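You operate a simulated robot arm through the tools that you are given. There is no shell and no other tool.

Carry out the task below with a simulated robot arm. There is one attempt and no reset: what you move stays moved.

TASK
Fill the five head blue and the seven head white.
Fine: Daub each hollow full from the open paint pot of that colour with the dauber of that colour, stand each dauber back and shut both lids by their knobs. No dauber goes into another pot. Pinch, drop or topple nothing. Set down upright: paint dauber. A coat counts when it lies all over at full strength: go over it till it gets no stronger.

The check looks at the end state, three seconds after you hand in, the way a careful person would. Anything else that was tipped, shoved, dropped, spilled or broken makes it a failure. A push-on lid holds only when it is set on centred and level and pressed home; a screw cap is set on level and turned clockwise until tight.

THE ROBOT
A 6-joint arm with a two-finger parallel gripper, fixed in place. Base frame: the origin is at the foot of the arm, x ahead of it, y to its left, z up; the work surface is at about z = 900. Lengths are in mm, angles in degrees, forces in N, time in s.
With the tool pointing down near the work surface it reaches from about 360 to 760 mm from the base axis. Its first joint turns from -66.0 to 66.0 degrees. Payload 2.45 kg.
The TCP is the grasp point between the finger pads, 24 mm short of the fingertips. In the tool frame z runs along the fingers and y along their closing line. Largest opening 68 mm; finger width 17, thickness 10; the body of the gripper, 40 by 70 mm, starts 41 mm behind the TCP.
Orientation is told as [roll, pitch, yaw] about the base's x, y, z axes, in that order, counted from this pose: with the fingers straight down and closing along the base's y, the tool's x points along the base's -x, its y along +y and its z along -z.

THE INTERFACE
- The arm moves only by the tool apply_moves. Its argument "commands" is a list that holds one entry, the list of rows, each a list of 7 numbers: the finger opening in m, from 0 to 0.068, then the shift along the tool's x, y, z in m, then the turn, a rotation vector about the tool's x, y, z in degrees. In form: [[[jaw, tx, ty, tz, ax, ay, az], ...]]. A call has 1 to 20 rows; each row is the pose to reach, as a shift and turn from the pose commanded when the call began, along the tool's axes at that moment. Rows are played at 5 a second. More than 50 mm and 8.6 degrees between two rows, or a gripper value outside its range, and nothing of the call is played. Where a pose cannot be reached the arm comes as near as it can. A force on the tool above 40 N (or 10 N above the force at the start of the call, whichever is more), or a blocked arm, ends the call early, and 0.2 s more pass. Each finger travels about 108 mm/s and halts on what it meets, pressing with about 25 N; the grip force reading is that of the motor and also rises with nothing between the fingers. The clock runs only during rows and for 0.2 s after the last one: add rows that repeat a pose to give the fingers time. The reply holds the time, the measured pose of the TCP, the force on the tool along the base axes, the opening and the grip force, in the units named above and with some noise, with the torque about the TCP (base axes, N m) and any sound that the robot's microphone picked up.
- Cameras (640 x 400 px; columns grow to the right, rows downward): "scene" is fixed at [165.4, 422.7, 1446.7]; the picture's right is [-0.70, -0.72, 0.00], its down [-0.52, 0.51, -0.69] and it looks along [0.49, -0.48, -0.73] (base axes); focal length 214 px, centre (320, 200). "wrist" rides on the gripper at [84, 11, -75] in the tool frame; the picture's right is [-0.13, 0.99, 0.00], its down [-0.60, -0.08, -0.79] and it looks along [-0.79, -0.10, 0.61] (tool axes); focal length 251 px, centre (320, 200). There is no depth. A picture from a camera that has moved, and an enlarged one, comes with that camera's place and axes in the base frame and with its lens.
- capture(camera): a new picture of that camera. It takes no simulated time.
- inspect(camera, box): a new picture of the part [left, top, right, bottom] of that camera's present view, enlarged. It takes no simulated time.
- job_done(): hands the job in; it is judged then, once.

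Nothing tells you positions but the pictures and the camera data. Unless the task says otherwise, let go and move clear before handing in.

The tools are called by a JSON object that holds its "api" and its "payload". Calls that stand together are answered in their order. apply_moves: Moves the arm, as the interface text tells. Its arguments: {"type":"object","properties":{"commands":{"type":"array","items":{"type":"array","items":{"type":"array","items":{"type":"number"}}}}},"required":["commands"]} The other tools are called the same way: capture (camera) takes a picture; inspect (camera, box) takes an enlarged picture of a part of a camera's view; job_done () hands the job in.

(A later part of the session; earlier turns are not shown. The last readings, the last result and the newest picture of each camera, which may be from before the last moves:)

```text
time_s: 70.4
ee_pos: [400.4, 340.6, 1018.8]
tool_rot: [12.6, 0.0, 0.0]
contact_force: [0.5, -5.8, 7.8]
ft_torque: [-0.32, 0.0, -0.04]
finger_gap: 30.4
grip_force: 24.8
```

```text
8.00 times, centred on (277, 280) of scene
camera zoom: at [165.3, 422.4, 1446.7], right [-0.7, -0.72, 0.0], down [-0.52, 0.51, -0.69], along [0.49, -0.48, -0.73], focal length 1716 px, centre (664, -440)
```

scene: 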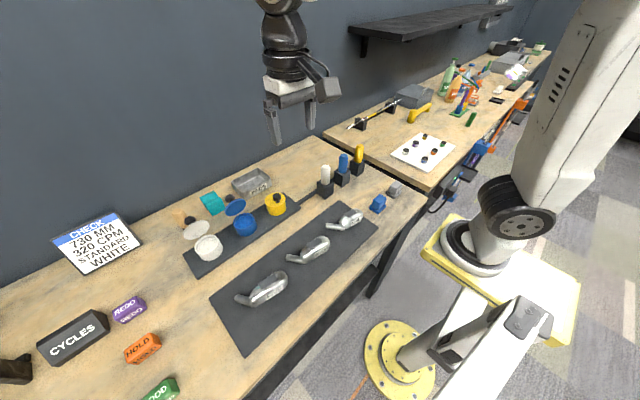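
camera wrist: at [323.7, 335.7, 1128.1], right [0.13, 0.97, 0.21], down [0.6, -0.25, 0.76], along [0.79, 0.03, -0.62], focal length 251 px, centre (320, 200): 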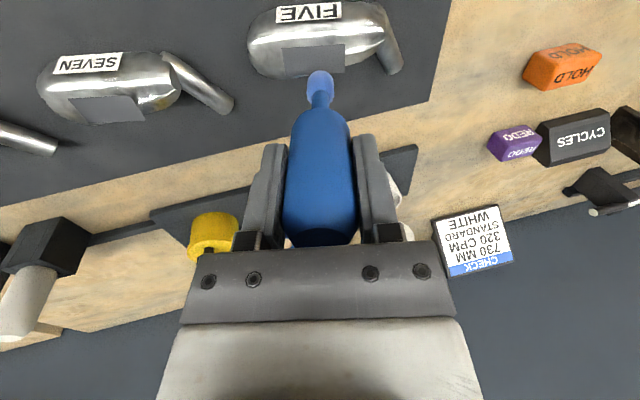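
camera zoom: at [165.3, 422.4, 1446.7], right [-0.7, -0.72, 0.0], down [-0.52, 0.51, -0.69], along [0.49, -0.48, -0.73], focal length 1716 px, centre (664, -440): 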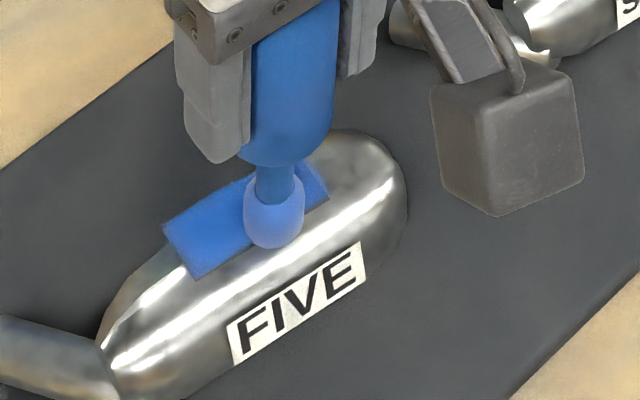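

{"api": "apply_moves", "payload": {"commands": [[[0.02, 0.0005, 0.004, 0, 0, 0, 0], [0.02, 0.0, 0.012, 0, 0, 0, 0], [0.02, -0.0005, 0.02, 0, 0, 0, 0], [0.02, -0.001, 0.024, 0, 0, 0, 0], [0.02, -0.005, 0.024, 0, 0, 0, 0], [0.02, -0.0055, 0.016, 0, 0, 0, 0], [0.02, -0.006, 0.008, 0, 0, 0, 0], [0.02, -0.006, 0, 0, 0, 0, 0], [0.02, -0.0055, -0.008, 0, 0, 0, 0], [0.02, -0.005, -0.016, 0, 0, 0, 0], [0.02, -0.005, -0.016, -0.01, 0, 0, 0], [0.02, -0.005, -0.016, -0.03, 0, 0, 0], [0.02, -0.005, -0.015, -0.041, 0, 0, 0], [0.02, -0.005, -0.015, -0.041, 0, 0, 0]]]}}

{"api": "inspect", "payload": {"camera": "wrist", "box": [290, 10, 410, 85]}}

{"api": "inspect", "payload": {"camera": "scene", "box": [257, 268, 297, 298]}}

```text
time_s: 73.4
ee_pos: [404.2, 316.9, 1057.2]
tool_rot: [12.5, 0.0, 0.0]
contact_force: [-0.1, 0.1, -1.1]
ft_torque: [0.06, 0.0, 0.01]
finger_gap: 30.9
grip_force: 24.8
```

```text
5.33 times, centred on (350, 48) of wrist
camera zoom: at [320.2, 311.1, 1132.2], right [0.13, 0.97, 0.21], down [0.6, -0.25, 0.76], along [0.79, 0.03, -0.62], focal length 1341 px, centre (160, 1013)
```

zoom: 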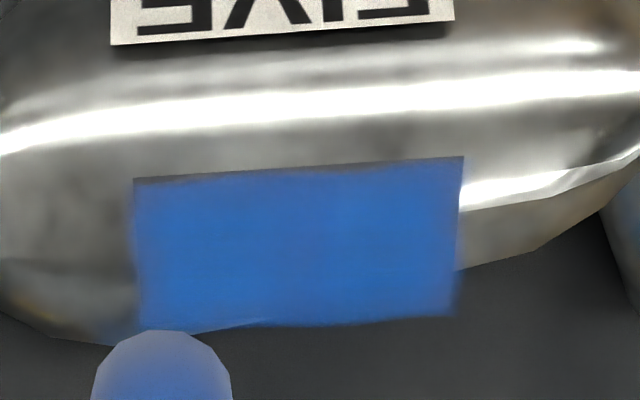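

```text
13.33 times, centred on (277, 283) of scene
camera zoom: at [165.4, 422.7, 1446.7], right [-0.7, -0.72, 0.0], down [-0.52, 0.51, -0.69], along [0.49, -0.48, -0.73], focal length 2860 px, centre (893, -907)
```

zoom: 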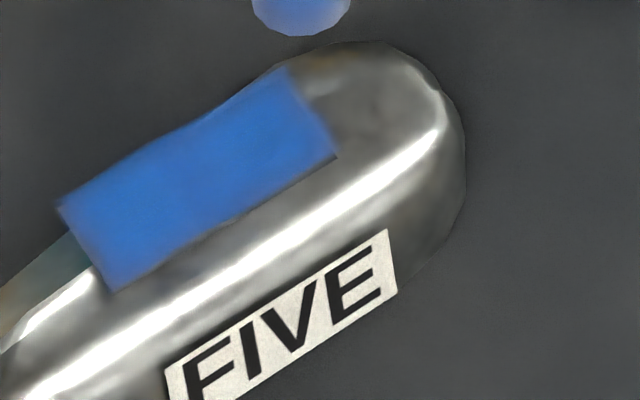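

The coat looks the same as after the last pass, so it's close to saturated. For certainty I'll do one more fresh-loaded pass over everything and compare.

{"api": "apply_moves", "payload": {"commands": [[[0.02, 0, 0.006, -0.027, 0, 0, 0], [0.02, 0, 0.0117, -0.0527, 0, 0, 0], [0.02, -0.036, 0.0107, -0.053, 2.5, 0, 0], [0.02, -0.072, 0.0097, -0.0533, 5, 0, 0], [0.02, -0.108, 0.0088, -0.0536, 7.5, 0, 0], [0.02, -0.144, 0.0078, -0.054, 10, 0, 0], [0.02, -0.18, 0.007, -0.0543, 12.5, 0, 0], [0.02, -0.1943, 0.0068, -0.0543, 12.5, 0, 0], [0.02, -0.1943, -0.0021, -0.0143, 12.5, 0, 0], [0.02, -0.1943, -0.0096, 0.0197, 12.5, 0, 0], [0.02, -0.1943, -0.0118, 0.0295, 12.5, 0, 0], [0.02, -0.1943, -0.0122, 0.0314, 12.5, 0, 0], [0.02, -0.1943, -0.0124, 0.0322, 12.5, 0, 0], [0.02, -0.1943, -0.0124, 0.0322, 12.5, 0, 0], [0.02, -0.1943, -0.0124, 0.0322, 12.5, 0, 0]]]}}

{"api": "inspect", "payload": {"camera": "wrist", "box": [270, 30, 370, 130]}}

```text
time_s: 76.6
ee_pos: [599.8, 311.8, 1022.5]
tool_rot: [0.0, 0.1, 0.0]
contact_force: [0.2, 0.4, 2.3]
ft_torque: [-0.02, -0.09, -0.02]
finger_gap: 30.7
grip_force: 25.0
```

```text
4.00 times, centred on (320, 80) of wrist
camera zoom: at [514.9, 322.4, 1097.5], right [0.13, 0.99, 0.0], down [0.6, -0.08, 0.79], along [0.79, -0.1, -0.61], focal length 1006 px, centre (320, 680)
```

zoom: 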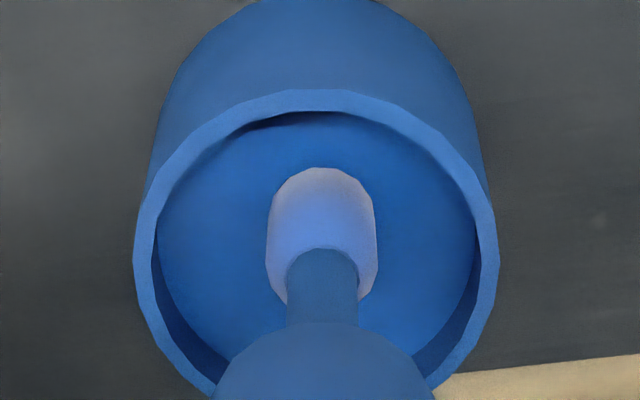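

{"api": "apply_moves", "payload": {"commands": [[[0.02, 0, 0, 0.0004, 0, 0, 0], [0.02, 0, 0, 0.0004, 0, 0, 0], [0.02, 0, 0, 0.0004, 0, 0, 0], [0.02, 0, 0, 0.0004, 0, 0, 0], [0.02, 0, 0, -0.035, 0, 0, 0], [0.02, 0, 0, -0.07, 0, 0, 0], [0.02, 0.036, 0.0007, -0.089, -2.5, 0, 0], [0.02, 0.072, 0.0014, -0.089, -5, 0, 0], [0.02, 0.108, 0.002, -0.089, -7.5, 0, 0], [0.02, 0.144, 0.003, -0.089, -10, 0, 0], [0.02, 0.18, 0.004, -0.089, -12.5, 0, 0], [0.02, 0.192, 0.0051, -0.062, -12.5, 0, 0], [0.02, 0.192, 0.0051, -0.0343, -12.5, 0, 0], [0.02, 0.192, 0.014, -0.018, -12.5, 0, 0], [0.02, 0.192, 0.033, 0.0, -12.5, 0, 0], [0.02, 0.192, 0.0333, 0.0004, -12.5, 0, 0], [0.02, 0.192, 0.0333, 0.0004, -12.5, 0, 0]]]}}

```text
time_s: 80.2
ee_pos: [407.9, 346.5, 1022.7]
tool_rot: [12.5, 0.0, 0.1]
contact_force: [0.4, 0.1, -0.2]
ft_torque: [0.02, 0.03, 0.02]
finger_gap: 30.8
grip_force: 25.1
```

{"api": "apply_moves", "payload": {"commands": [[[0.02, 0.001, -0.001, 0.0015, 0, 0, 0], [0.02, 0.001, -0.001, 0.0022, 0, 0, 0], [0.02, 0.001, -0.001, 0.0022, 0, 0, 0]]]}}

```text
time_s: 81.0
ee_pos: [406.8, 345.1, 1020.2]
tool_rot: [12.5, -0.1, 0.0]
contact_force: [-0.6, 0.0, 3.0]
ft_torque: [0.11, -0.03, -0.01]
finger_gap: 30.7
grip_force: 24.5
```

Contact is at 3 N, so I'll trace the perimeter and centre again.

{"api": "apply_moves", "payload": {"commands": [[[0.02, 0.006, 0, 0.0005, 0, 0, 0], [0.02, 0.0055, 0.008, 0.0005, 0, 0, 0], [0.02, 0.005, 0.016, 0.0005, 0, 0, 0], [0.02, 0.0045, 0.0195, 0.0005, 0, 0, 0], [0.02, 0, 0.0195, 0.0005, 0, 0, 0], [0.02, -0.005, 0.0195, 0.0005, 0, 0, 0], [0.02, -0.01, 0.0195, 0.0005, 0, 0, 0], [0.02, -0.0095, 0.012, 0.0005, 0, 0, 0], [0.02, -0.009, 0.004, 0.0005, 0, 0, 0], [0.02, -0.0088, -0.004, 0.0005, 0, 0, 0], [0.02, -0.0083, -0.012, 0.0005, 0, 0, 0], [0.02, -0.008, -0.02, 0.0005, 0, 0, 0], [0.02, -0.0075, -0.0235, 0.0005, 0, 0, 0], [0.02, -0.002, -0.0235, 0.0005, 0, 0, 0], [0.02, 0.003, -0.0235, 0.0005, 0, 0, 0], [0.02, 0.007, -0.0235, 0.0005, 0, 0, 0], [0.02, 0.0068, -0.016, 0.0005, 0, 0, 0], [0.02, 0.0065, -0.008, 0.0005, 0, 0, 0], [0.02, 0.001, -0.002, 0.0005, 0, 0, 0], [0.02, -0.002, 0.006, 0.0005, 0, 0, 0]]]}}

{"api": "inspect", "payload": {"camera": "scene", "box": [245, 255, 309, 305]}}

```text
time_s: 85.2
ee_pos: [408.7, 350.2, 1019.4]
tool_rot: [12.5, -0.1, 0.1]
contact_force: [0.1, -6.1, 12.4]
ft_torque: [-0.44, 0.06, -0.01]
finger_gap: 31.2
grip_force: 25.6
```

```text
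8.00 times, centred on (277, 280) of scene
camera zoom: at [165.3, 422.3, 1446.8], right [-0.7, -0.72, 0.0], down [-0.52, 0.51, -0.69], along [0.49, -0.48, -0.73], focal length 1716 px, centre (664, -440)
```

zoom: 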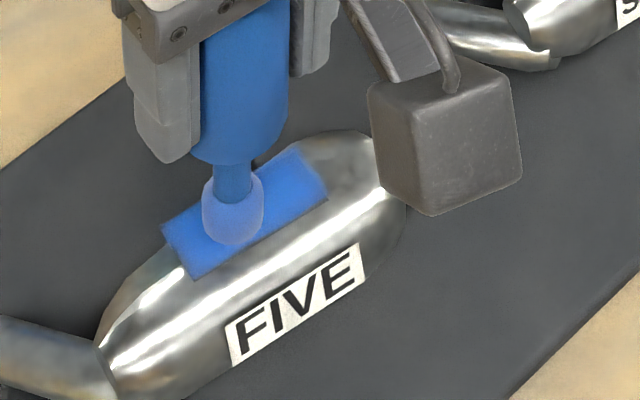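

Now I'll lift straight off and compare the coat.

{"api": "apply_moves", "payload": {"commands": [[[0.02, 0, 0, -0.003, 0, 0, 0], [0.02, 0, 0, -0.02, 0, 0, 0], [0.02, 0.002, -0.02, -0.045, 0, 0, 0], [0.02, 0.004, -0.027, -0.06, 0, 0, 0], [0.02, 0.004, -0.027, -0.06, 0, 0, 0]]]}}

{"api": "inspect", "payload": {"camera": "wrist", "box": [290, 0, 410, 75]}}

{"api": "inspect", "payload": {"camera": "scene", "box": [257, 268, 297, 298]}}

{"api": "inspect", "payload": {"camera": "scene", "box": [245, 255, 309, 305]}}

```text
time_s: 86.4
ee_pos: [404.6, 310.6, 1072.2]
tool_rot: [12.4, 0.1, 0.0]
contact_force: [0.4, -0.3, 0.5]
ft_torque: [0.03, -0.04, 0.02]
finger_gap: 31.0
grip_force: 25.3
```

```text
5.33 times, centred on (350, 38) of wrist
camera zoom: at [318.5, 304.2, 1147.5], right [0.13, 0.97, 0.21], down [0.6, -0.25, 0.76], along [0.79, 0.03, -0.62], focal length 1341 px, centre (160, 1067)
```

zoom: 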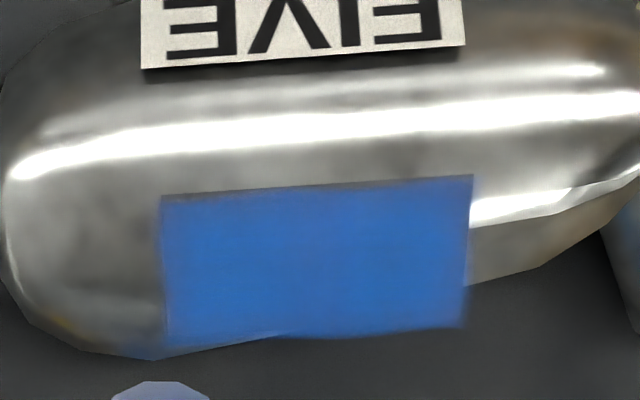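

```text
13.33 times, centred on (277, 283) of scene
camera zoom: at [165.4, 422.7, 1446.7], right [-0.7, -0.72, 0.0], down [-0.52, 0.51, -0.69], along [0.49, -0.48, -0.73], focal length 2860 px, centre (893, -907)
```

zoom: 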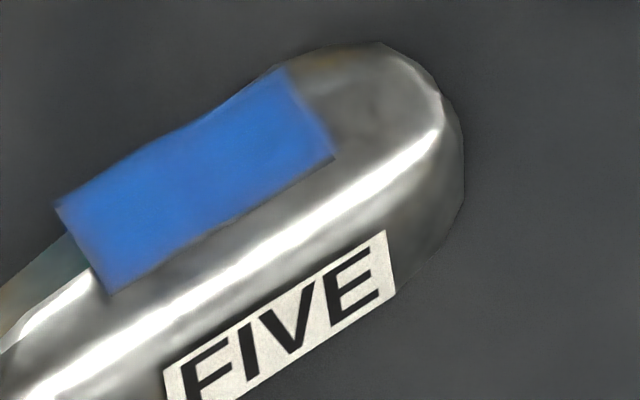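

```text
8.00 times, centred on (277, 280) of scene
camera zoom: at [165.4, 422.7, 1446.7], right [-0.7, -0.72, 0.0], down [-0.52, 0.51, -0.69], along [0.49, -0.48, -0.73], focal length 1716 px, centre (664, -440)
```

zoom: 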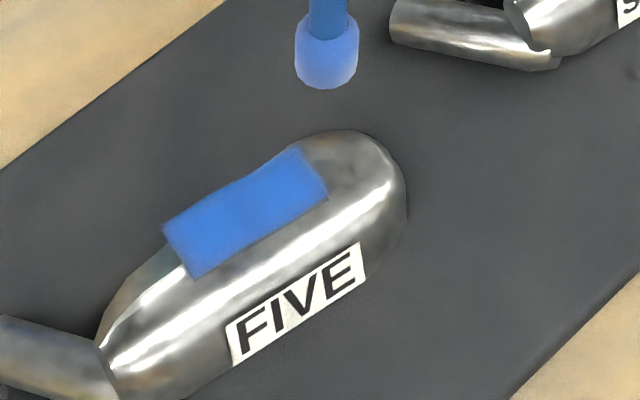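

The coat is unchanged by the last pass, so FIVE is full. I'll carry the blue dauber back high above everything to hover over its stand.

{"api": "apply_moves", "payload": {"commands": [[[0.02, 0, 0.0065, -0.0293, 0, 0, 0], [0.02, 0, 0.013, -0.0586, 0, 0, 0], [0.02, -0.0084, -0.0244, -0.0697, 2.5, 0, 0], [0.02, -0.0169, -0.0618, -0.0809, 5, 0, 0], [0.02, -0.0253, -0.0992, -0.092, 7.5, 0, 0], [0.02, -0.0338, -0.1366, -0.1031, 10, 0, 0], [0.02, -0.0422, -0.1741, -0.1143, 12.5, 0, 0], [0.02, -0.0507, -0.2115, -0.1254, 12.5, 0, 0], [0.02, -0.0591, -0.2489, -0.1365, 12.5, 0, 0], [0.02, -0.0676, -0.2863, -0.1477, 12.5, 0, 0], [0.02, -0.076, -0.3237, -0.1588, 12.5, 0, 0], [0.02, -0.112, -0.338, -0.162, 12.5, 0, 0], [0.02, -0.148, -0.353, -0.1653, 12.5, 0, 0], [0.02, -0.148, -0.353, -0.1653, 12.5, 0, 0]]]}}

{"api": "inspect", "payload": {"camera": "wrist", "box": [260, 0, 380, 120]}}

{"api": "inspect", "payload": {"camera": "scene", "box": [300, 90, 400, 200]}}

```text
time_s: 89.4
ee_pos: [550.0, -69.0, 1158.0]
tool_rot: [0.1, 0.0, 0.0]
contact_force: [0.3, 0.1, -0.6]
ft_torque: [0.03, -0.02, 0.01]
finger_gap: 30.9
grip_force: 25.2
```

```text
3.33 times, centred on (320, 60) of wrist
camera zoom: at [464.1, -58.0, 1234.1], right [0.13, 0.99, 0.0], down [0.6, -0.08, 0.79], along [0.79, -0.1, -0.61], focal length 838 px, centre (320, 667)
```

zoom: 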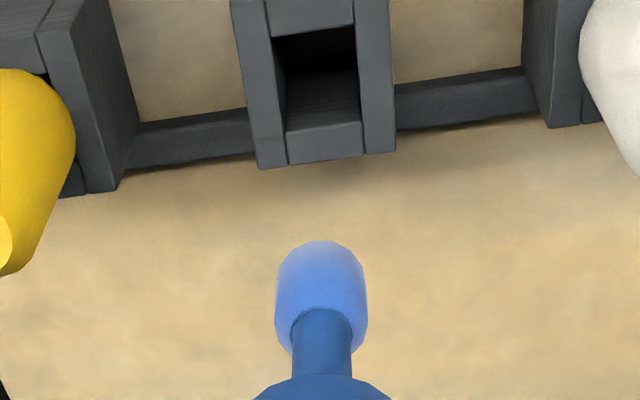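

```text
3.64 times, centred on (350, 145) of scene
camera zoom: at [165.5, 422.6, 1446.7], right [-0.7, -0.72, 0.0], down [-0.52, 0.51, -0.69], along [0.49, -0.48, -0.73], focal length 780 px, centre (211, 400)
```

zoom: 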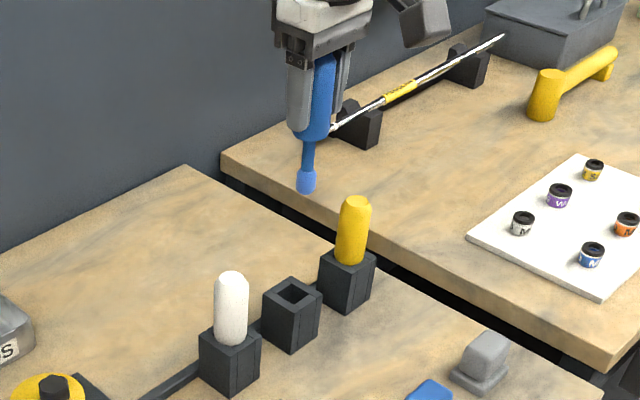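

The hole is about 24 mm wide, centred near (553, -70). I'll descend to just above it with a small x correction and re-check alignment.

{"api": "apply_moves", "payload": {"commands": [[[0.02, -0.0035, -0.0005, 0.03, 0, 0, 0], [0.02, -0.0035, -0.0005, 0.06, 0, 0, 0], [0.02, -0.0035, -0.0005, 0.085, 0, 0, 0], [0.02, -0.0035, -0.0005, 0.096, 0, 0, 0], [0.02, -0.0035, -0.0005, 0.096, 0, 0, 0]]]}}

{"api": "inspect", "payload": {"camera": "wrist", "box": [260, 20, 380, 140]}}

{"api": "inspect", "payload": {"camera": "scene", "box": [310, 130, 380, 200]}}

```text
time_s: 90.6
ee_pos: [558.4, -68.6, 1064.3]
tool_rot: [0.0, 0.0, 0.0]
contact_force: [0.2, 0.0, -0.2]
ft_torque: [-0.01, 0.0, -0.03]
finger_gap: 31.1
grip_force: 25.2
```

```text
3.33 times, centred on (320, 80) of wrist
camera zoom: at [471.4, -58.0, 1138.1], right [0.13, 0.99, 0.0], down [0.6, -0.08, 0.79], along [0.79, -0.1, -0.61], focal length 838 px, centre (320, 600)
```

zoom: 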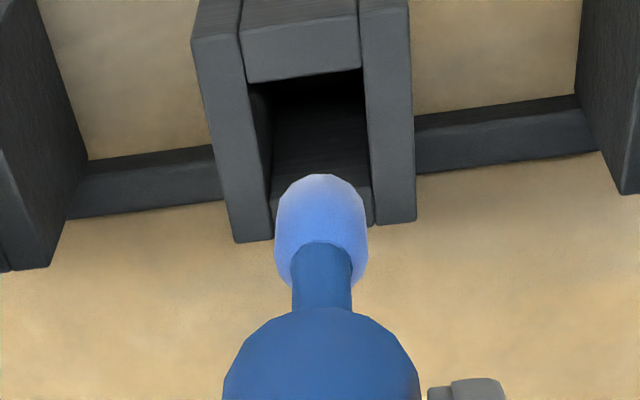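

```text
5.71 times, centred on (345, 165) of scene
camera zoom: at [165.4, 422.7, 1446.7], right [-0.7, -0.72, 0.0], down [-0.52, 0.51, -0.69], along [0.49, -0.48, -0.73], focal length 1226 px, centre (177, 400)
```

zoom: 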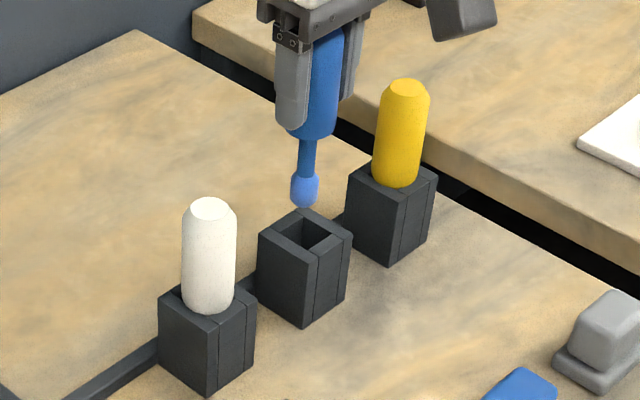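

{"api": "apply_moves", "payload": {"commands": [[[0.02, 0, 0, 0, 0, 0, 0], [0.02, 0, 0, 0, 0, 0, 0], [0.02, 0, 0, 0, 0, 0, 0]]]}}

{"api": "inspect", "payload": {"camera": "wrist", "box": [260, 20, 380, 140]}}

```text
time_s: 91.4
ee_pos: [555.6, -68.4, 1062.9]
tool_rot: [0.0, 0.0, 0.0]
contact_force: [0.5, 0.5, -0.8]
ft_torque: [0.0, 0.0, 0.01]
finger_gap: 31.0
grip_force: 25.4
```

```text
3.33 times, centred on (320, 80) of wrist
camera zoom: at [471.4, -57.9, 1138.3], right [0.13, 0.99, 0.0], down [0.6, -0.08, 0.79], along [0.79, -0.1, -0.61], focal length 838 px, centre (320, 600)
```

zoom: 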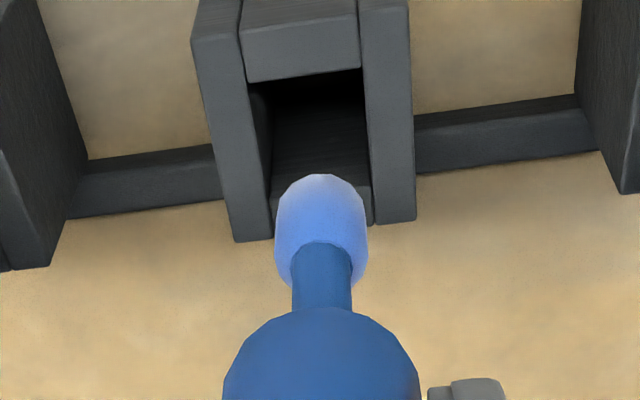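

Aligned within about 2 mm, so I'll correct and lower the tip into the stand in stages.

{"api": "apply_moves", "payload": {"commands": [[[0.02, 0.002, -0.0013, 0, 0, 0, 0], [0.02, 0.002, -0.0013, 0.01, 0, 0, 0], [0.02, 0.002, -0.0013, 0.02, 0, 0, 0], [0.02, 0.002, -0.0013, 0.03, 0, 0, 0], [0.02, 0.002, -0.0013, 0.03, 0, 0, 0]]]}}

{"api": "inspect", "payload": {"camera": "wrist", "box": [260, 20, 380, 140]}}

{"api": "inspect", "payload": {"camera": "scene", "box": [310, 130, 380, 200]}}

```text
time_s: 92.6
ee_pos: [553.8, -71.6, 1031.1]
tool_rot: [0.0, 0.1, -0.1]
contact_force: [-0.2, 0.4, -0.2]
ft_torque: [0.0, -0.01, 0.02]
finger_gap: 30.7
grip_force: 25.2
```

```text
3.33 times, centred on (320, 80) of wrist
camera zoom: at [468.5, -60.6, 1106.8], right [0.13, 0.99, 0.0], down [0.6, -0.08, 0.79], along [0.79, -0.1, -0.61], focal length 838 px, centre (320, 600)
```

zoom: 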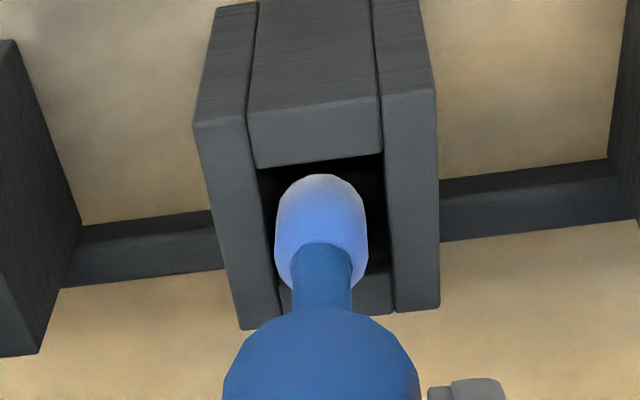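

```text
5.71 times, centred on (345, 165) of scene
camera zoom: at [165.4, 422.7, 1446.7], right [-0.7, -0.72, 0.0], down [-0.52, 0.51, -0.69], along [0.49, -0.48, -0.73], focal length 1226 px, centre (177, 400)
```

zoom: 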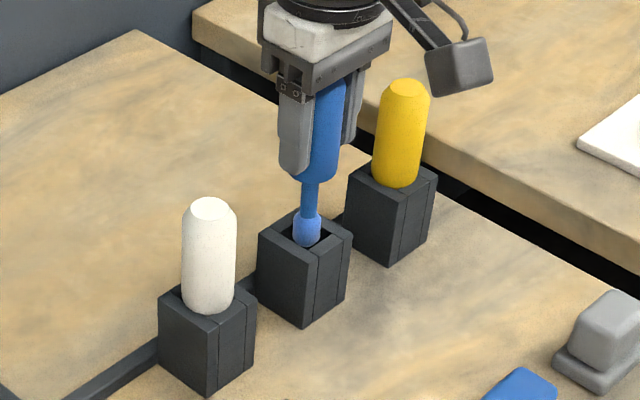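

The pad is entering the hole without contact. I'll keep lowering.

{"api": "apply_moves", "payload": {"commands": [[[0.02, 0, 0, 0.01, 0, 0, 0], [0.02, 0, 0, 0.02, 0, 0, 0], [0.02, 0, 0, 0.03, 0, 0, 0], [0.02, 0, 0, 0.038, 0, 0, 0], [0.02, 0, 0, 0.042, 0, 0, 0], [0.02, 0, 0, 0.042, 0, 0, 0]]]}}

{"api": "inspect", "payload": {"camera": "scene", "box": [310, 130, 380, 200]}}

```text
time_s: 94.0
ee_pos: [554.3, -70.9, 989.0]
tool_rot: [-0.1, 0.0, 0.0]
contact_force: [-0.6, 0.7, -0.3]
ft_torque: [0.0, 0.04, 0.04]
finger_gap: 30.6
grip_force: 25.1
```

```text
5.71 times, centred on (345, 165) of scene
camera zoom: at [165.4, 422.7, 1446.7], right [-0.7, -0.72, 0.0], down [-0.52, 0.51, -0.69], along [0.49, -0.48, -0.73], focal length 1226 px, centre (177, 400)
```

zoom: 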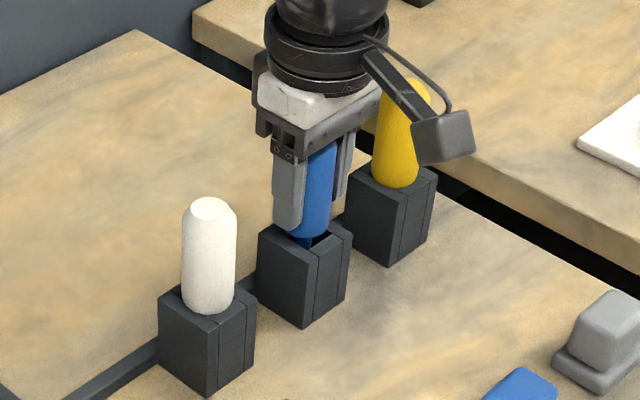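

{"api": "apply_moves", "payload": {"commands": [[[0.02, 0, 0, 0.002, 0, 0, 0], [0.02, 0, 0, 0.004, 0, 0, 0], [0.02, 0, 0, 0.0055, 0, 0, 0], [0.02, 0, 0, 0.0055, 0, 0, 0]]]}}

{"api": "inspect", "payload": {"camera": "scene", "box": [325, 150, 365, 190]}}

```text
time_s: 95.0
ee_pos: [554.8, -70.9, 983.0]
tool_rot: [0.0, 0.0, -0.1]
contact_force: [-0.3, -0.8, 0.3]
ft_torque: [0.02, -0.03, 0.04]
finger_gap: 31.1
grip_force: 25.5
```

```text
10.00 times, centred on (345, 170) of scene
camera zoom: at [165.4, 422.7, 1446.7], right [-0.7, -0.72, 0.0], down [-0.52, 0.51, -0.69], along [0.49, -0.48, -0.73], focal length 2145 px, centre (70, 500)
```

zoom: 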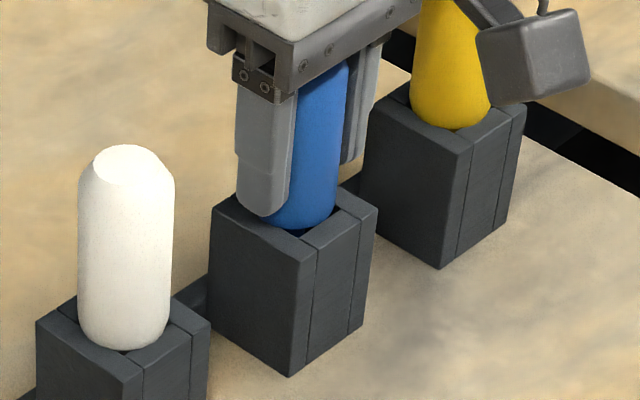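

{"api": "apply_moves", "payload": {"commands": [[[0.02, 0, 0, 0.001, 0, 0, 0], [0.02, 0, 0, 0.002, 0, 0, 0], [0.02, 0, 0, 0.002, 0, 0, 0]]]}}

```text
time_s: 95.8
ee_pos: [554.6, -70.3, 982.5]
tool_rot: [0.0, -0.3, 0.0]
contact_force: [-5.4, -1.2, 24.4]
ft_torque: [0.0, -0.12, -0.06]
finger_gap: 31.1
grip_force: 25.0
```

It's seated on the stand at 24 N. I'll ease up 1 mm and look before releasing.

{"api": "apply_moves", "payload": {"commands": [[[0.02, 0, 0, -0.001, 0, 0, 0], [0.02, 0, 0, -0.001, 0, 0, 0]]]}}

{"api": "inspect", "payload": {"camera": "scene", "box": [325, 150, 365, 190]}}

{"api": "capture", "payload": {"camera": "wrist"}}

```text
time_s: 96.4
ee_pos: [555.9, -70.5, 983.9]
tool_rot: [-0.1, -0.2, 0.0]
contact_force: [3.4, -3.8, 13.0]
ft_torque: [-0.07, -0.32, -0.05]
finger_gap: 30.9
grip_force: 24.8
```

```text
10.00 times, centred on (345, 170) of scene
camera zoom: at [165.3, 422.6, 1446.7], right [-0.7, -0.72, 0.0], down [-0.52, 0.51, -0.69], along [0.49, -0.48, -0.73], focal length 2145 px, centre (70, 500)
```

zoom: 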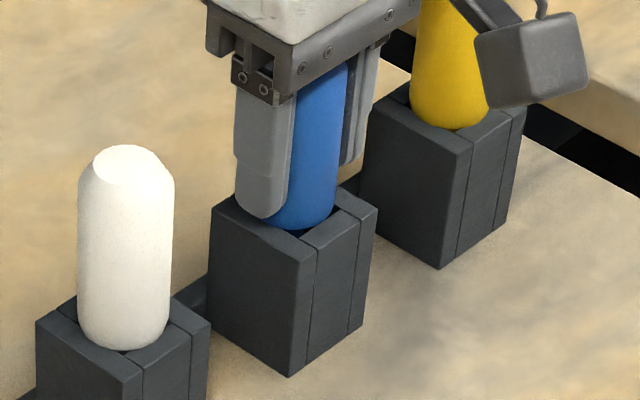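

```text
taken
camera wrist: at [469.3, -59.8, 1057.6], right [0.13, 0.99, 0.0], down [0.6, -0.08, 0.79], along [0.79, -0.1, -0.61], focal length 251 px, centre (320, 200)
```

wrist: 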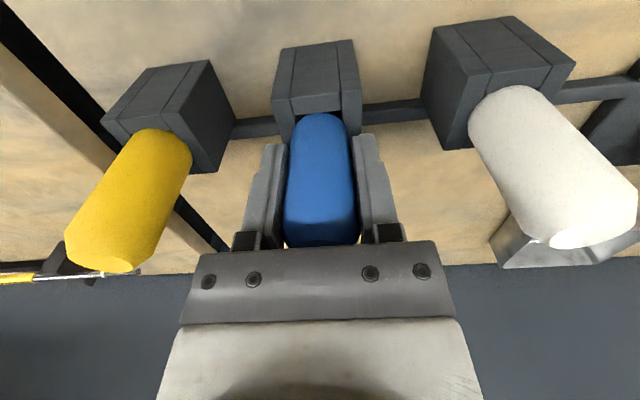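

It's resting on the stand but sits about 2 mm too far in +x. I'll unweight it, nudge it back to centre and settle it again.

{"api": "apply_moves", "payload": {"commands": [[[0.02, 0, 0, -0.0015, 0, 0, 0], [0.02, 0.0022, 0.0005, -0.0015, 0, 0, 0], [0.02, 0.0022, 0.0005, -0.0015, 0, 0, 0], [0.02, 0.0022, 0.0005, -0.0005, 0, 0, 0], [0.02, 0.0022, 0.0005, -0.0005, 0, 0, 0]]]}}

{"api": "inspect", "payload": {"camera": "scene", "box": [325, 150, 365, 190]}}

```text
time_s: 97.6
ee_pos: [551.2, -71.0, 984.4]
tool_rot: [-0.1, 0.2, 0.1]
contact_force: [-0.2, 0.6, -0.7]
ft_torque: [0.02, 0.02, 0.0]
finger_gap: 30.7
grip_force: 25.1
```

```text
10.00 times, centred on (345, 170) of scene
camera zoom: at [165.4, 422.7, 1446.7], right [-0.7, -0.72, 0.0], down [-0.52, 0.51, -0.69], along [0.49, -0.48, -0.73], focal length 2145 px, centre (70, 500)
```

zoom: 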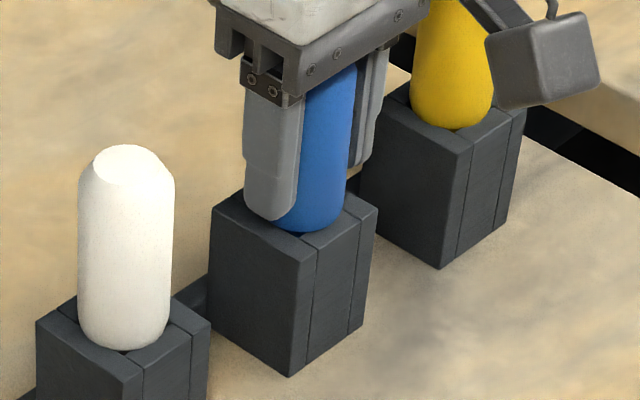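

Centred now. I'll lower the last bit until it touches, then open.

{"api": "apply_moves", "payload": {"commands": [[[0.02, 0, 0, 0.0005, 0, 0, 0], [0.02, 0, 0, 0.001, 0, 0, 0], [0.02, 0, 0, 0.001, 0, 0, 0]]]}}

```text
time_s: 98.4
ee_pos: [551.7, -71.7, 982.2]
tool_rot: [0.0, 0.0, 0.0]
contact_force: [0.7, -0.2, -0.3]
ft_torque: [0.0, 0.0, 0.02]
finger_gap: 30.7
grip_force: 24.6
```

{"api": "apply_moves", "payload": {"commands": [[[0.02, 0, 0, 0.0005, 0, 0, 0], [0.02, 0, 0, 0.001, 0, 0, 0], [0.02, 0, 0, 0.001, 0, 0, 0]]]}}

```text
time_s: 99.2
ee_pos: [553.1, -69.4, 982.9]
tool_rot: [0.0, -0.1, 0.0]
contact_force: [-3.0, 1.0, 8.7]
ft_torque: [0.02, -0.03, 0.04]
finger_gap: 30.9
grip_force: 25.4
```

It touches at 9 N, so it's seated. I'll open the fingers and rise straight up.

{"api": "apply_moves", "payload": {"commands": [[[0.036, 0, 0, -0.0003, 0, 0, 0], [0.05, 0, 0, -0.0003, 0, 0, 0], [0.068, 0, 0, -0.0003, 0, 0, 0], [0.068, 0, 0, -0.0003, 0, 0, 0]]]}}

{"api": "capture", "payload": {"camera": "wrist"}}

```text
time_s: 100.2
ee_pos: [550.9, -70.3, 982.3]
tool_rot: [-0.1, 0.0, -0.1]
contact_force: [-0.3, -0.7, -0.5]
ft_torque: [0.0, -0.01, 0.0]
finger_gap: 67.9
grip_force: 0.0
```

```text
taken
camera wrist: at [466.6, -60.9, 1057.5], right [0.13, 0.99, 0.0], down [0.6, -0.08, 0.79], along [0.79, -0.1, -0.61], focal length 251 px, centre (320, 200)
```

wrist: 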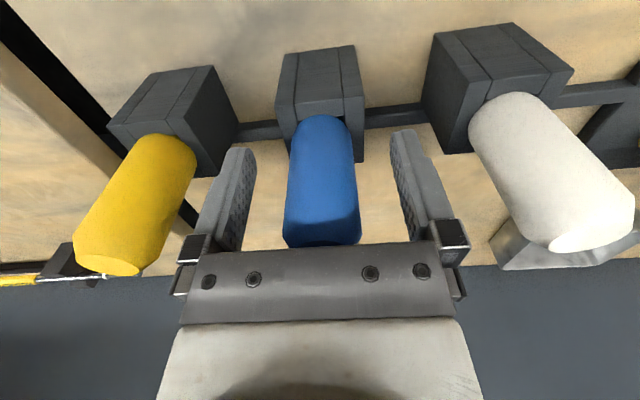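

Released, and the dauber stands upright. I'll rise clear and move over the white dauber.

{"api": "apply_moves", "payload": {"commands": [[[0.068, 0, 0, -0.02, 0, 0, 0], [0.068, 0, 0, -0.05, 0, 0, 0], [0.068, 0, 0, -0.09, 0, 0, 0], [0.068, 0, 0.03, -0.095, 0, 0, 0], [0.068, 0, 0.06, -0.095, 0, 0, 0], [0.068, 0, 0.0888, -0.095, 0, 0, 0], [0.068, 0, 0.0888, -0.095, 0, 0, 0], [0.068, 0, 0.0888, -0.095, 0, 0, 0]]]}}

{"api": "capture", "payload": {"camera": "wrist"}}

{"api": "inspect", "payload": {"camera": "scene", "box": [310, 120, 390, 210]}}

```text
time_s: 102.0
ee_pos: [552.0, 17.8, 1075.8]
tool_rot: [0.0, 0.1, 0.0]
contact_force: [0.8, -0.2, -0.9]
ft_torque: [-0.02, -0.03, 0.0]
finger_gap: 68.0
grip_force: 0.1
```

```text
taken
camera wrist: at [466.7, 27.6, 1150.0], right [0.13, 0.99, 0.0], down [0.6, -0.08, 0.79], along [0.79, -0.1, -0.61], focal length 251 px, centre (320, 200)
```

wrist: 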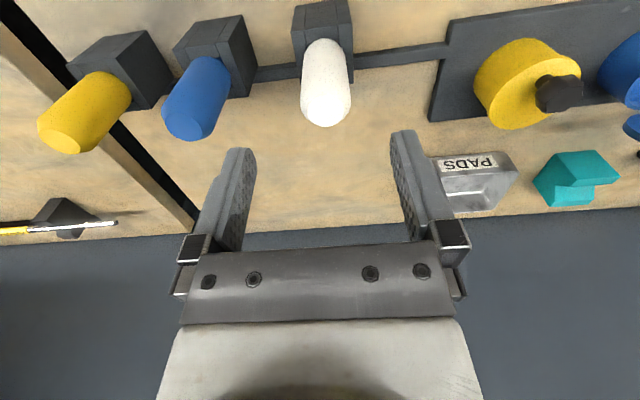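

```text
4.44 times, centred on (350, 165) of scene
camera zoom: at [165.4, 422.7, 1446.7], right [-0.7, -0.72, 0.0], down [-0.52, 0.51, -0.69], along [0.49, -0.48, -0.73], focal length 953 px, centre (187, 356)
```

zoom: 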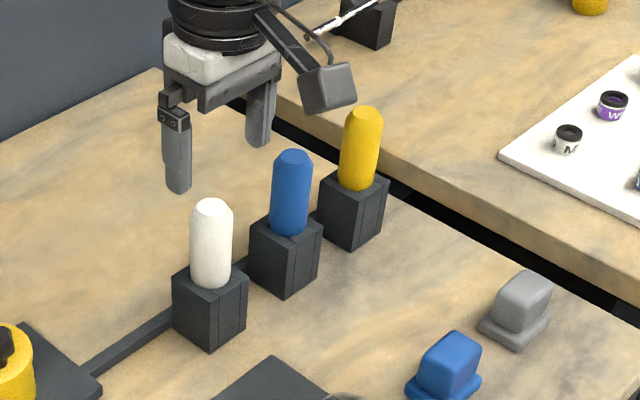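

The blue dauber stands upright in its stand. I'll lower onto the white dauber with a 2 mm correction and grip it.

{"api": "apply_moves", "payload": {"commands": [[[0.068, -0.0015, 0.0018, 0, 0, 0, 0], [0.068, -0.0015, 0.0018, 0.03, 0, 0, 0], [0.068, -0.0015, 0.0018, 0.06, 0, 0, 0], [0.068, -0.0015, 0.0018, 0.08, 0, 0, 0], [0.068, -0.0015, 0.0018, 0.0865, 0, 0, 0], [0.068, -0.0015, 0.0018, 0.0865, 0, 0, 0]]]}}

{"api": "capture", "payload": {"camera": "wrist"}}

```text
time_s: 103.4
ee_pos: [554.5, 19.1, 990.2]
tool_rot: [0.0, 0.0, 0.0]
contact_force: [-0.6, -0.1, -0.1]
ft_torque: [-0.01, -0.01, -0.02]
finger_gap: 68.0
grip_force: 0.2
```

```text
taken
camera wrist: at [468.6, 30.2, 1064.6], right [0.13, 0.99, 0.0], down [0.6, -0.08, 0.79], along [0.79, -0.1, -0.61], focal length 251 px, centre (320, 200)
```

wrist: 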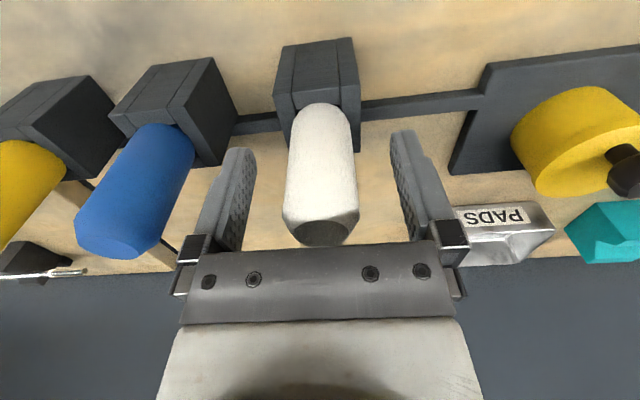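

{"api": "apply_moves", "payload": {"commands": [[[0.045, 0, 0, 0, 0, 0, 0], [0.025, 0, 0, 0, 0, 0, 0], [0.02, 0, 0, 0, 0, 0, 0], [0.02, 0, 0, 0, 0, 0, 0], [0.02, 0, 0, 0, 0, 0, 0]]]}}

```text
time_s: 104.6
ee_pos: [554.0, 19.3, 989.4]
tool_rot: [0.0, 0.0, 0.0]
contact_force: [-0.9, -0.4, 0.0]
ft_torque: [-0.01, 0.0, -0.01]
finger_gap: 30.7
grip_force: 25.1
```

Gripped. I'll lift straight out and carry it high, around and away from the other pots, to near the white pot.

{"api": "apply_moves", "payload": {"commands": [[[0.02, 0, 0, -0.012, 0, 0, 0], [0.02, 0, 0, -0.045, 0, 0, 0], [0.02, 0, 0, -0.085, 0, 0, 0], [0.02, 0, 0, -0.125, 0, 0, 0], [0.02, 0, 0, -0.165, 0, 0, 0], [0.02, 0.02, 0.03, -0.175, 0, 0, 0], [0.02, 0.045, 0.065, -0.175, 0, 0, 0], [0.02, 0.07, 0.1, -0.175, 0, 0, 0], [0.02, 0.073, 0.14, -0.175, 0, 0, 0], [0.02, 0.073, 0.18, -0.175, 0, 0, 0], [0.02, 0.073, 0.22, -0.175, 0, 0, 0], [0.02, 0.073, 0.26, -0.175, 0, 0, 0], [0.02, 0.073, 0.3, -0.175, 0, 0, 0], [0.02, 0.073, 0.34, -0.175, 0, 0, 0], [0.02, 0.073, 0.38, -0.175, 0, 0, 0], [0.02, 0.06, 0.398, -0.175, 0, 0, 0], [0.02, 0.025, 0.402, -0.175, 0, 0, 0], [0.02, -0.005, 0.403, -0.175, 0, 0, 0], [0.02, -0.005, 0.403, -0.175, 0, 0, 0], [0.02, -0.005, 0.403, -0.175, 0, 0, 0]]]}}

{"api": "capture", "payload": {"camera": "wrist"}}

{"api": "inspect", "payload": {"camera": "scene", "box": [150, 150, 270, 270]}}

```text
time_s: 108.8
ee_pos: [559.2, 423.2, 1164.1]
tool_rot: [0.0, 0.1, 0.0]
contact_force: [0.4, -0.5, 0.2]
ft_torque: [0.02, -0.02, 0.03]
finger_gap: 30.5
grip_force: 24.8
```

```text
taken
camera wrist: at [474.2, 433.6, 1239.0], right [0.13, 0.99, 0.0], down [0.6, -0.08, 0.79], along [0.79, -0.1, -0.61], focal length 251 px, centre (320, 200)
```

wrist: 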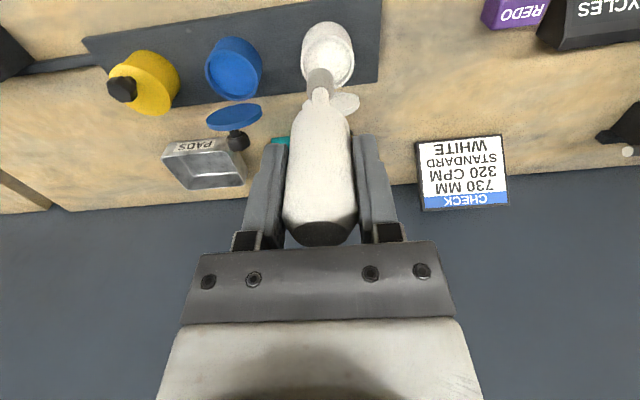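

```text
3.33 times, centred on (210, 210) of scene
camera zoom: at [165.5, 422.7, 1446.7], right [-0.7, -0.72, 0.0], down [-0.52, 0.51, -0.69], along [0.49, -0.48, -0.73], focal length 715 px, centre (687, 167)
```

zoom: 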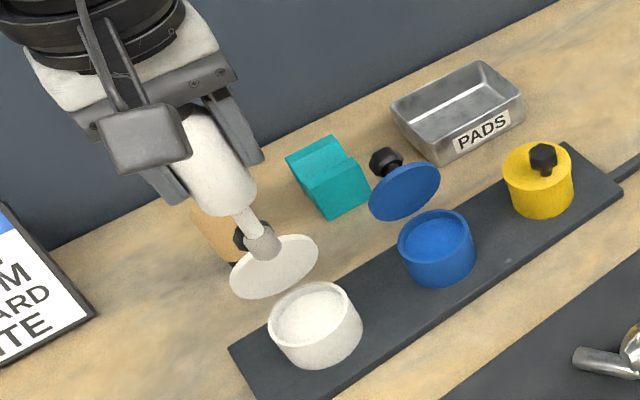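

{"api": "inspect", "payload": {"camera": "wrist", "box": [270, 0, 390, 120]}}

```text
3.33 times, centred on (330, 60) of wrist
camera zoom: at [474.2, 433.6, 1239.0], right [0.13, 0.99, 0.0], down [0.6, -0.08, 0.79], along [0.79, -0.1, -0.61], focal length 838 px, centre (287, 667)
```

zoom: 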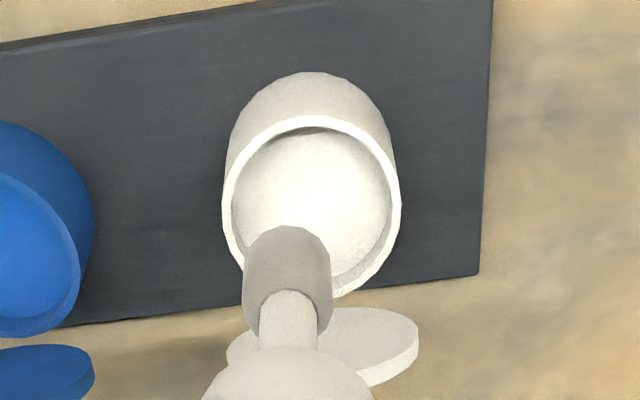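

The white pot centres at about (601, 425). I'll move over it and descend to just above the paint.

{"api": "apply_moves", "payload": {"commands": [[[0.02, -0.02, 0.001, 0.0, 0, 0, 0], [0.02, -0.039, 0.002, 0.02, 0, 0, 0], [0.02, -0.039, 0.002, 0.055, 0, 0, 0], [0.02, -0.039, 0.002, 0.09, 0, 0, 0], [0.02, -0.039, 0.002, 0.115, 0, 0, 0], [0.02, -0.039, 0.002, 0.127, 0, 0, 0], [0.02, -0.039, 0.002, 0.127, 0, 0, 0], [0.02, -0.039, 0.002, 0.127, 0, 0, 0]]]}}

{"api": "inspect", "payload": {"camera": "wrist", "box": [270, 30, 370, 130]}}

{"api": "inspect", "payload": {"camera": "scene", "box": [165, 180, 245, 270]}}

```text
time_s: 110.6
ee_pos: [597.5, 424.3, 1036.5]
tool_rot: [0.1, -0.1, 0.0]
contact_force: [0.1, 0.1, 0.2]
ft_torque: [-0.03, -0.02, -0.01]
finger_gap: 30.8
grip_force: 25.1
out of reach, approached as far as the arm can: row 2
```

```text
4.00 times, centred on (320, 80) of wrist
camera zoom: at [512.7, 435.1, 1111.6], right [0.13, 0.99, 0.0], down [0.6, -0.08, 0.79], along [0.79, -0.1, -0.61], focal length 1006 px, centre (320, 680)
```

zoom: 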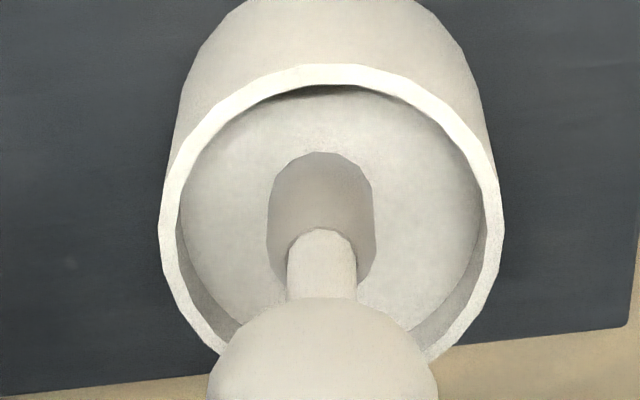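

```text
4.44 times, centred on (205, 225) of scene
camera zoom: at [165.4, 422.7, 1446.7], right [-0.7, -0.72, 0.0], down [-0.52, 0.51, -0.69], along [0.49, -0.48, -0.73], focal length 953 px, centre (831, 89)
```

zoom: 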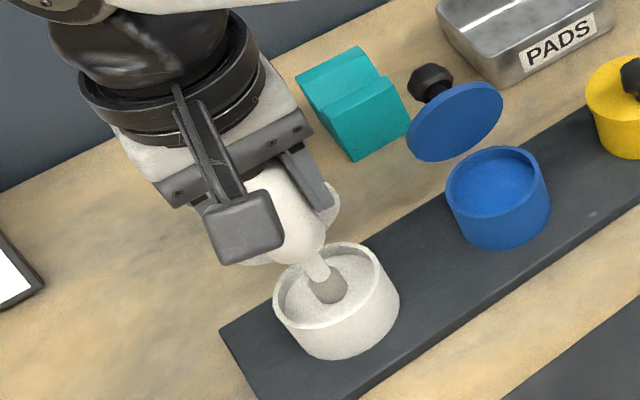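

The reach limit only touched briefly up high, and now the tip is in the white pot. I'll creep down to light contact.

{"api": "apply_moves", "payload": {"commands": [[[0.02, 0, 0, 0.003, 0, 0, 0], [0.02, 0, 0, 0.006, 0, 0, 0], [0.02, 0, 0, 0.006, 0, 0, 0]]]}}

```text
time_s: 111.4
ee_pos: [598.4, 423.9, 1031.4]
tool_rot: [-0.1, -0.1, 0.0]
contact_force: [0.4, 0.4, -1.6]
ft_torque: [0.02, 0.02, -0.02]
finger_gap: 30.7
grip_force: 24.8
```

{"api": "apply_moves", "payload": {"commands": [[[0.02, 0, 0, 0.0012, 0, 0, 0], [0.02, 0, 0, 0.0018, 0, 0, 0], [0.02, 0, 0, 0.0018, 0, 0, 0]]]}}

```text
time_s: 112.2
ee_pos: [598.0, 424.6, 1029.3]
tool_rot: [0.1, 0.0, 0.0]
contact_force: [-1.1, 0.1, -1.1]
ft_torque: [0.02, 0.02, 0.03]
finger_gap: 30.8
grip_force: 24.4
```

{"api": "apply_moves", "payload": {"commands": [[[0.02, 0, 0, 0.0008, 0, 0, 0], [0.02, 0, 0, 0.0013, 0, 0, 0], [0.02, 0, 0, 0.0013, 0, 0, 0]]]}}

```text
time_s: 113.0
ee_pos: [598.2, 424.5, 1028.9]
tool_rot: [0.0, 0.0, 0.0]
contact_force: [0.1, 0.5, -0.6]
ft_torque: [0.01, 0.0, 0.02]
finger_gap: 30.8
grip_force: 24.7
```

{"api": "apply_moves", "payload": {"commands": [[[0.02, 0, 0, 0.0008, 0, 0, 0], [0.02, 0, 0, 0.0013, 0, 0, 0], [0.02, 0, 0, 0.0013, 0, 0, 0]]]}}

```text
time_s: 113.8
ee_pos: [598.3, 424.9, 1027.5]
tool_rot: [0.0, 0.1, 0.0]
contact_force: [0.3, -0.2, -0.8]
ft_torque: [0.0, 0.02, -0.04]
finger_gap: 30.6
grip_force: 25.1
```

{"api": "apply_moves", "payload": {"commands": [[[0.02, 0, 0, 0.0008, 0, 0, 0], [0.02, 0, 0, 0.0013, 0, 0, 0], [0.02, 0, 0, 0.0013, 0, 0, 0]]]}}

{"api": "inspect", "payload": {"camera": "wrist", "box": [270, 30, 370, 130]}}

```text
time_s: 114.6
ee_pos: [598.8, 423.8, 1027.1]
tool_rot: [0.0, 0.0, 0.0]
contact_force: [1.3, 0.9, 1.9]
ft_torque: [-0.01, -0.08, 0.0]
finger_gap: 30.9
grip_force: 25.0
```

```text
4.00 times, centred on (320, 80) of wrist
camera zoom: at [512.4, 435.6, 1102.6], right [0.13, 0.99, 0.0], down [0.6, -0.08, 0.79], along [0.79, -0.1, -0.61], focal length 1006 px, centre (320, 680)
```

zoom: 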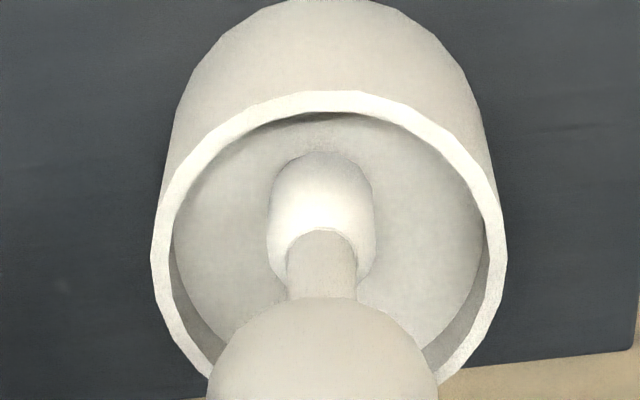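

The white pad is loaded. I'll dwell briefly, then carry it over the SEVEN patch, avoiding the blue pot and the FIVE head.

{"api": "apply_moves", "payload": {"commands": [[[0.02, 0, 0, 0.0004, 0, 0, 0], [0.02, 0, 0, 0.0004, 0, 0, 0], [0.02, 0, 0, 0.0004, 0, 0, 0], [0.02, 0, 0, -0.035, 0, 0, 0], [0.02, 0, 0, -0.075, 0, 0, 0], [0.02, 0.035, 0, -0.08, 0, 0, 0], [0.02, 0.07, -0.008, -0.08, 0, 0, 0], [0.02, 0.09, -0.04, -0.08, 0, 0, 0], [0.02, 0.092, -0.08, -0.08, 0, 0, 0], [0.02, 0.095, -0.12, -0.08, -2.5, 0, 0], [0.02, 0.1, -0.16, -0.08, -5, 0, 0], [0.02, 0.11, -0.2, -0.08, -7.5, 0, 0], [0.02, 0.14, -0.225, -0.08, -10, 0, 0], [0.02, 0.17, -0.238, -0.08, -12.5, 0, 0], [0.02, 0.1895, -0.243, -0.08, -12.5, 0, 0], [0.02, 0.1895, -0.243, -0.05, -12.5, 0, 0], [0.02, 0.1895, -0.243, -0.028, -12.5, 0, 0], [0.02, 0.1895, -0.243, -0.028, -12.5, 0, 0], [0.02, 0.1895, -0.243, -0.028, -12.5, 0, 0]]]}}

{"api": "inspect", "payload": {"camera": "wrist", "box": [240, 0, 400, 110]}}

{"api": "inspect", "payload": {"camera": "scene", "box": [285, 220, 349, 270]}}

```text
time_s: 118.6
ee_pos: [410.8, 179.8, 1057.8]
tool_rot: [12.4, -0.1, 0.0]
contact_force: [-0.1, 0.5, 0.1]
ft_torque: [-0.02, -0.02, -0.03]
finger_gap: 31.1
grip_force: 24.6
```

```text
3.64 times, centred on (320, 55) of wrist
camera zoom: at [325.5, 173.9, 1132.8], right [0.13, 0.97, 0.21], down [0.6, -0.25, 0.76], along [0.79, 0.03, -0.62], focal length 914 px, centre (320, 727)
```

zoom: 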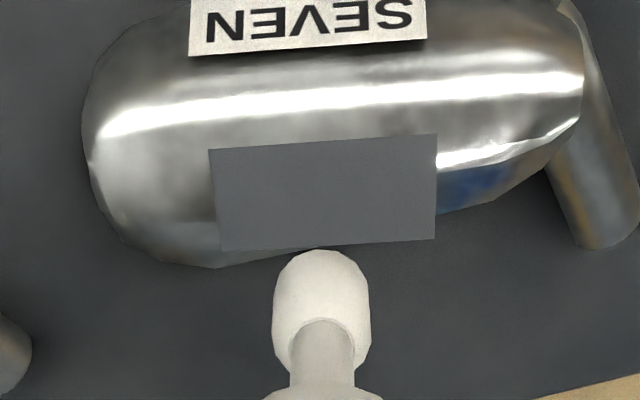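

```text
8.00 times, centred on (317, 245) of scene
camera zoom: at [165.4, 422.7, 1446.7], right [-0.7, -0.72, 0.0], down [-0.52, 0.51, -0.69], along [0.49, -0.48, -0.73], focal length 1716 px, centre (344, -160)
```

zoom: 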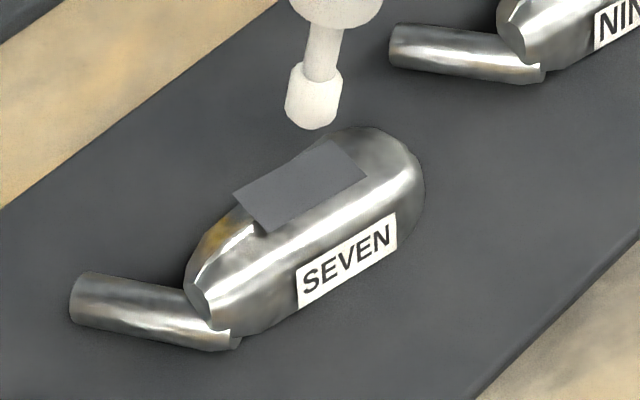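

The SEVEN patch centres near (409, 208.5, 931) and the tip is lined up above it. I'll descend along the tool axis and creep to light contact.

{"api": "apply_moves", "payload": {"commands": [[[0.02, 0, 0, 0.01, 0, 0, 0], [0.02, 0, 0, 0.02, 0, 0, 0], [0.02, 0, 0, 0.026, 0, 0, 0], [0.02, 0, 0, 0.028, 0, 0, 0], [0.02, 0, 0, 0.028, 0, 0, 0]]]}}

{"api": "inspect", "payload": {"camera": "scene", "box": [285, 220, 349, 270]}}

```text
time_s: 119.8
ee_pos: [408.2, 188.0, 1028.6]
tool_rot: [12.5, 0.0, 0.0]
contact_force: [-0.2, 0.4, -0.5]
ft_torque: [0.02, -0.04, 0.02]
finger_gap: 30.6
grip_force: 25.0
```

```text
8.00 times, centred on (317, 245) of scene
camera zoom: at [165.4, 422.7, 1446.7], right [-0.7, -0.72, 0.0], down [-0.52, 0.51, -0.69], along [0.49, -0.48, -0.73], focal length 1716 px, centre (344, -160)
```

zoom: 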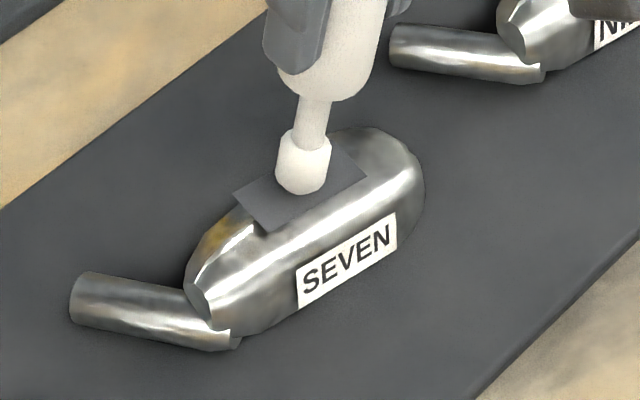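

{"api": "apply_moves", "payload": {"commands": [[[0.02, 0, 0, 0.0008, 0, 0, 0], [0.02, 0, 0, 0.0013, 0, 0, 0], [0.02, 0, 0, 0.0013, 0, 0, 0]]]}}

```text
time_s: 120.6
ee_pos: [408.4, 188.5, 1026.2]
tool_rot: [12.4, 0.0, -0.1]
contact_force: [0.4, 0.6, 0.2]
ft_torque: [-0.01, 0.01, 0.0]
finger_gap: 30.8
grip_force: 25.2
```

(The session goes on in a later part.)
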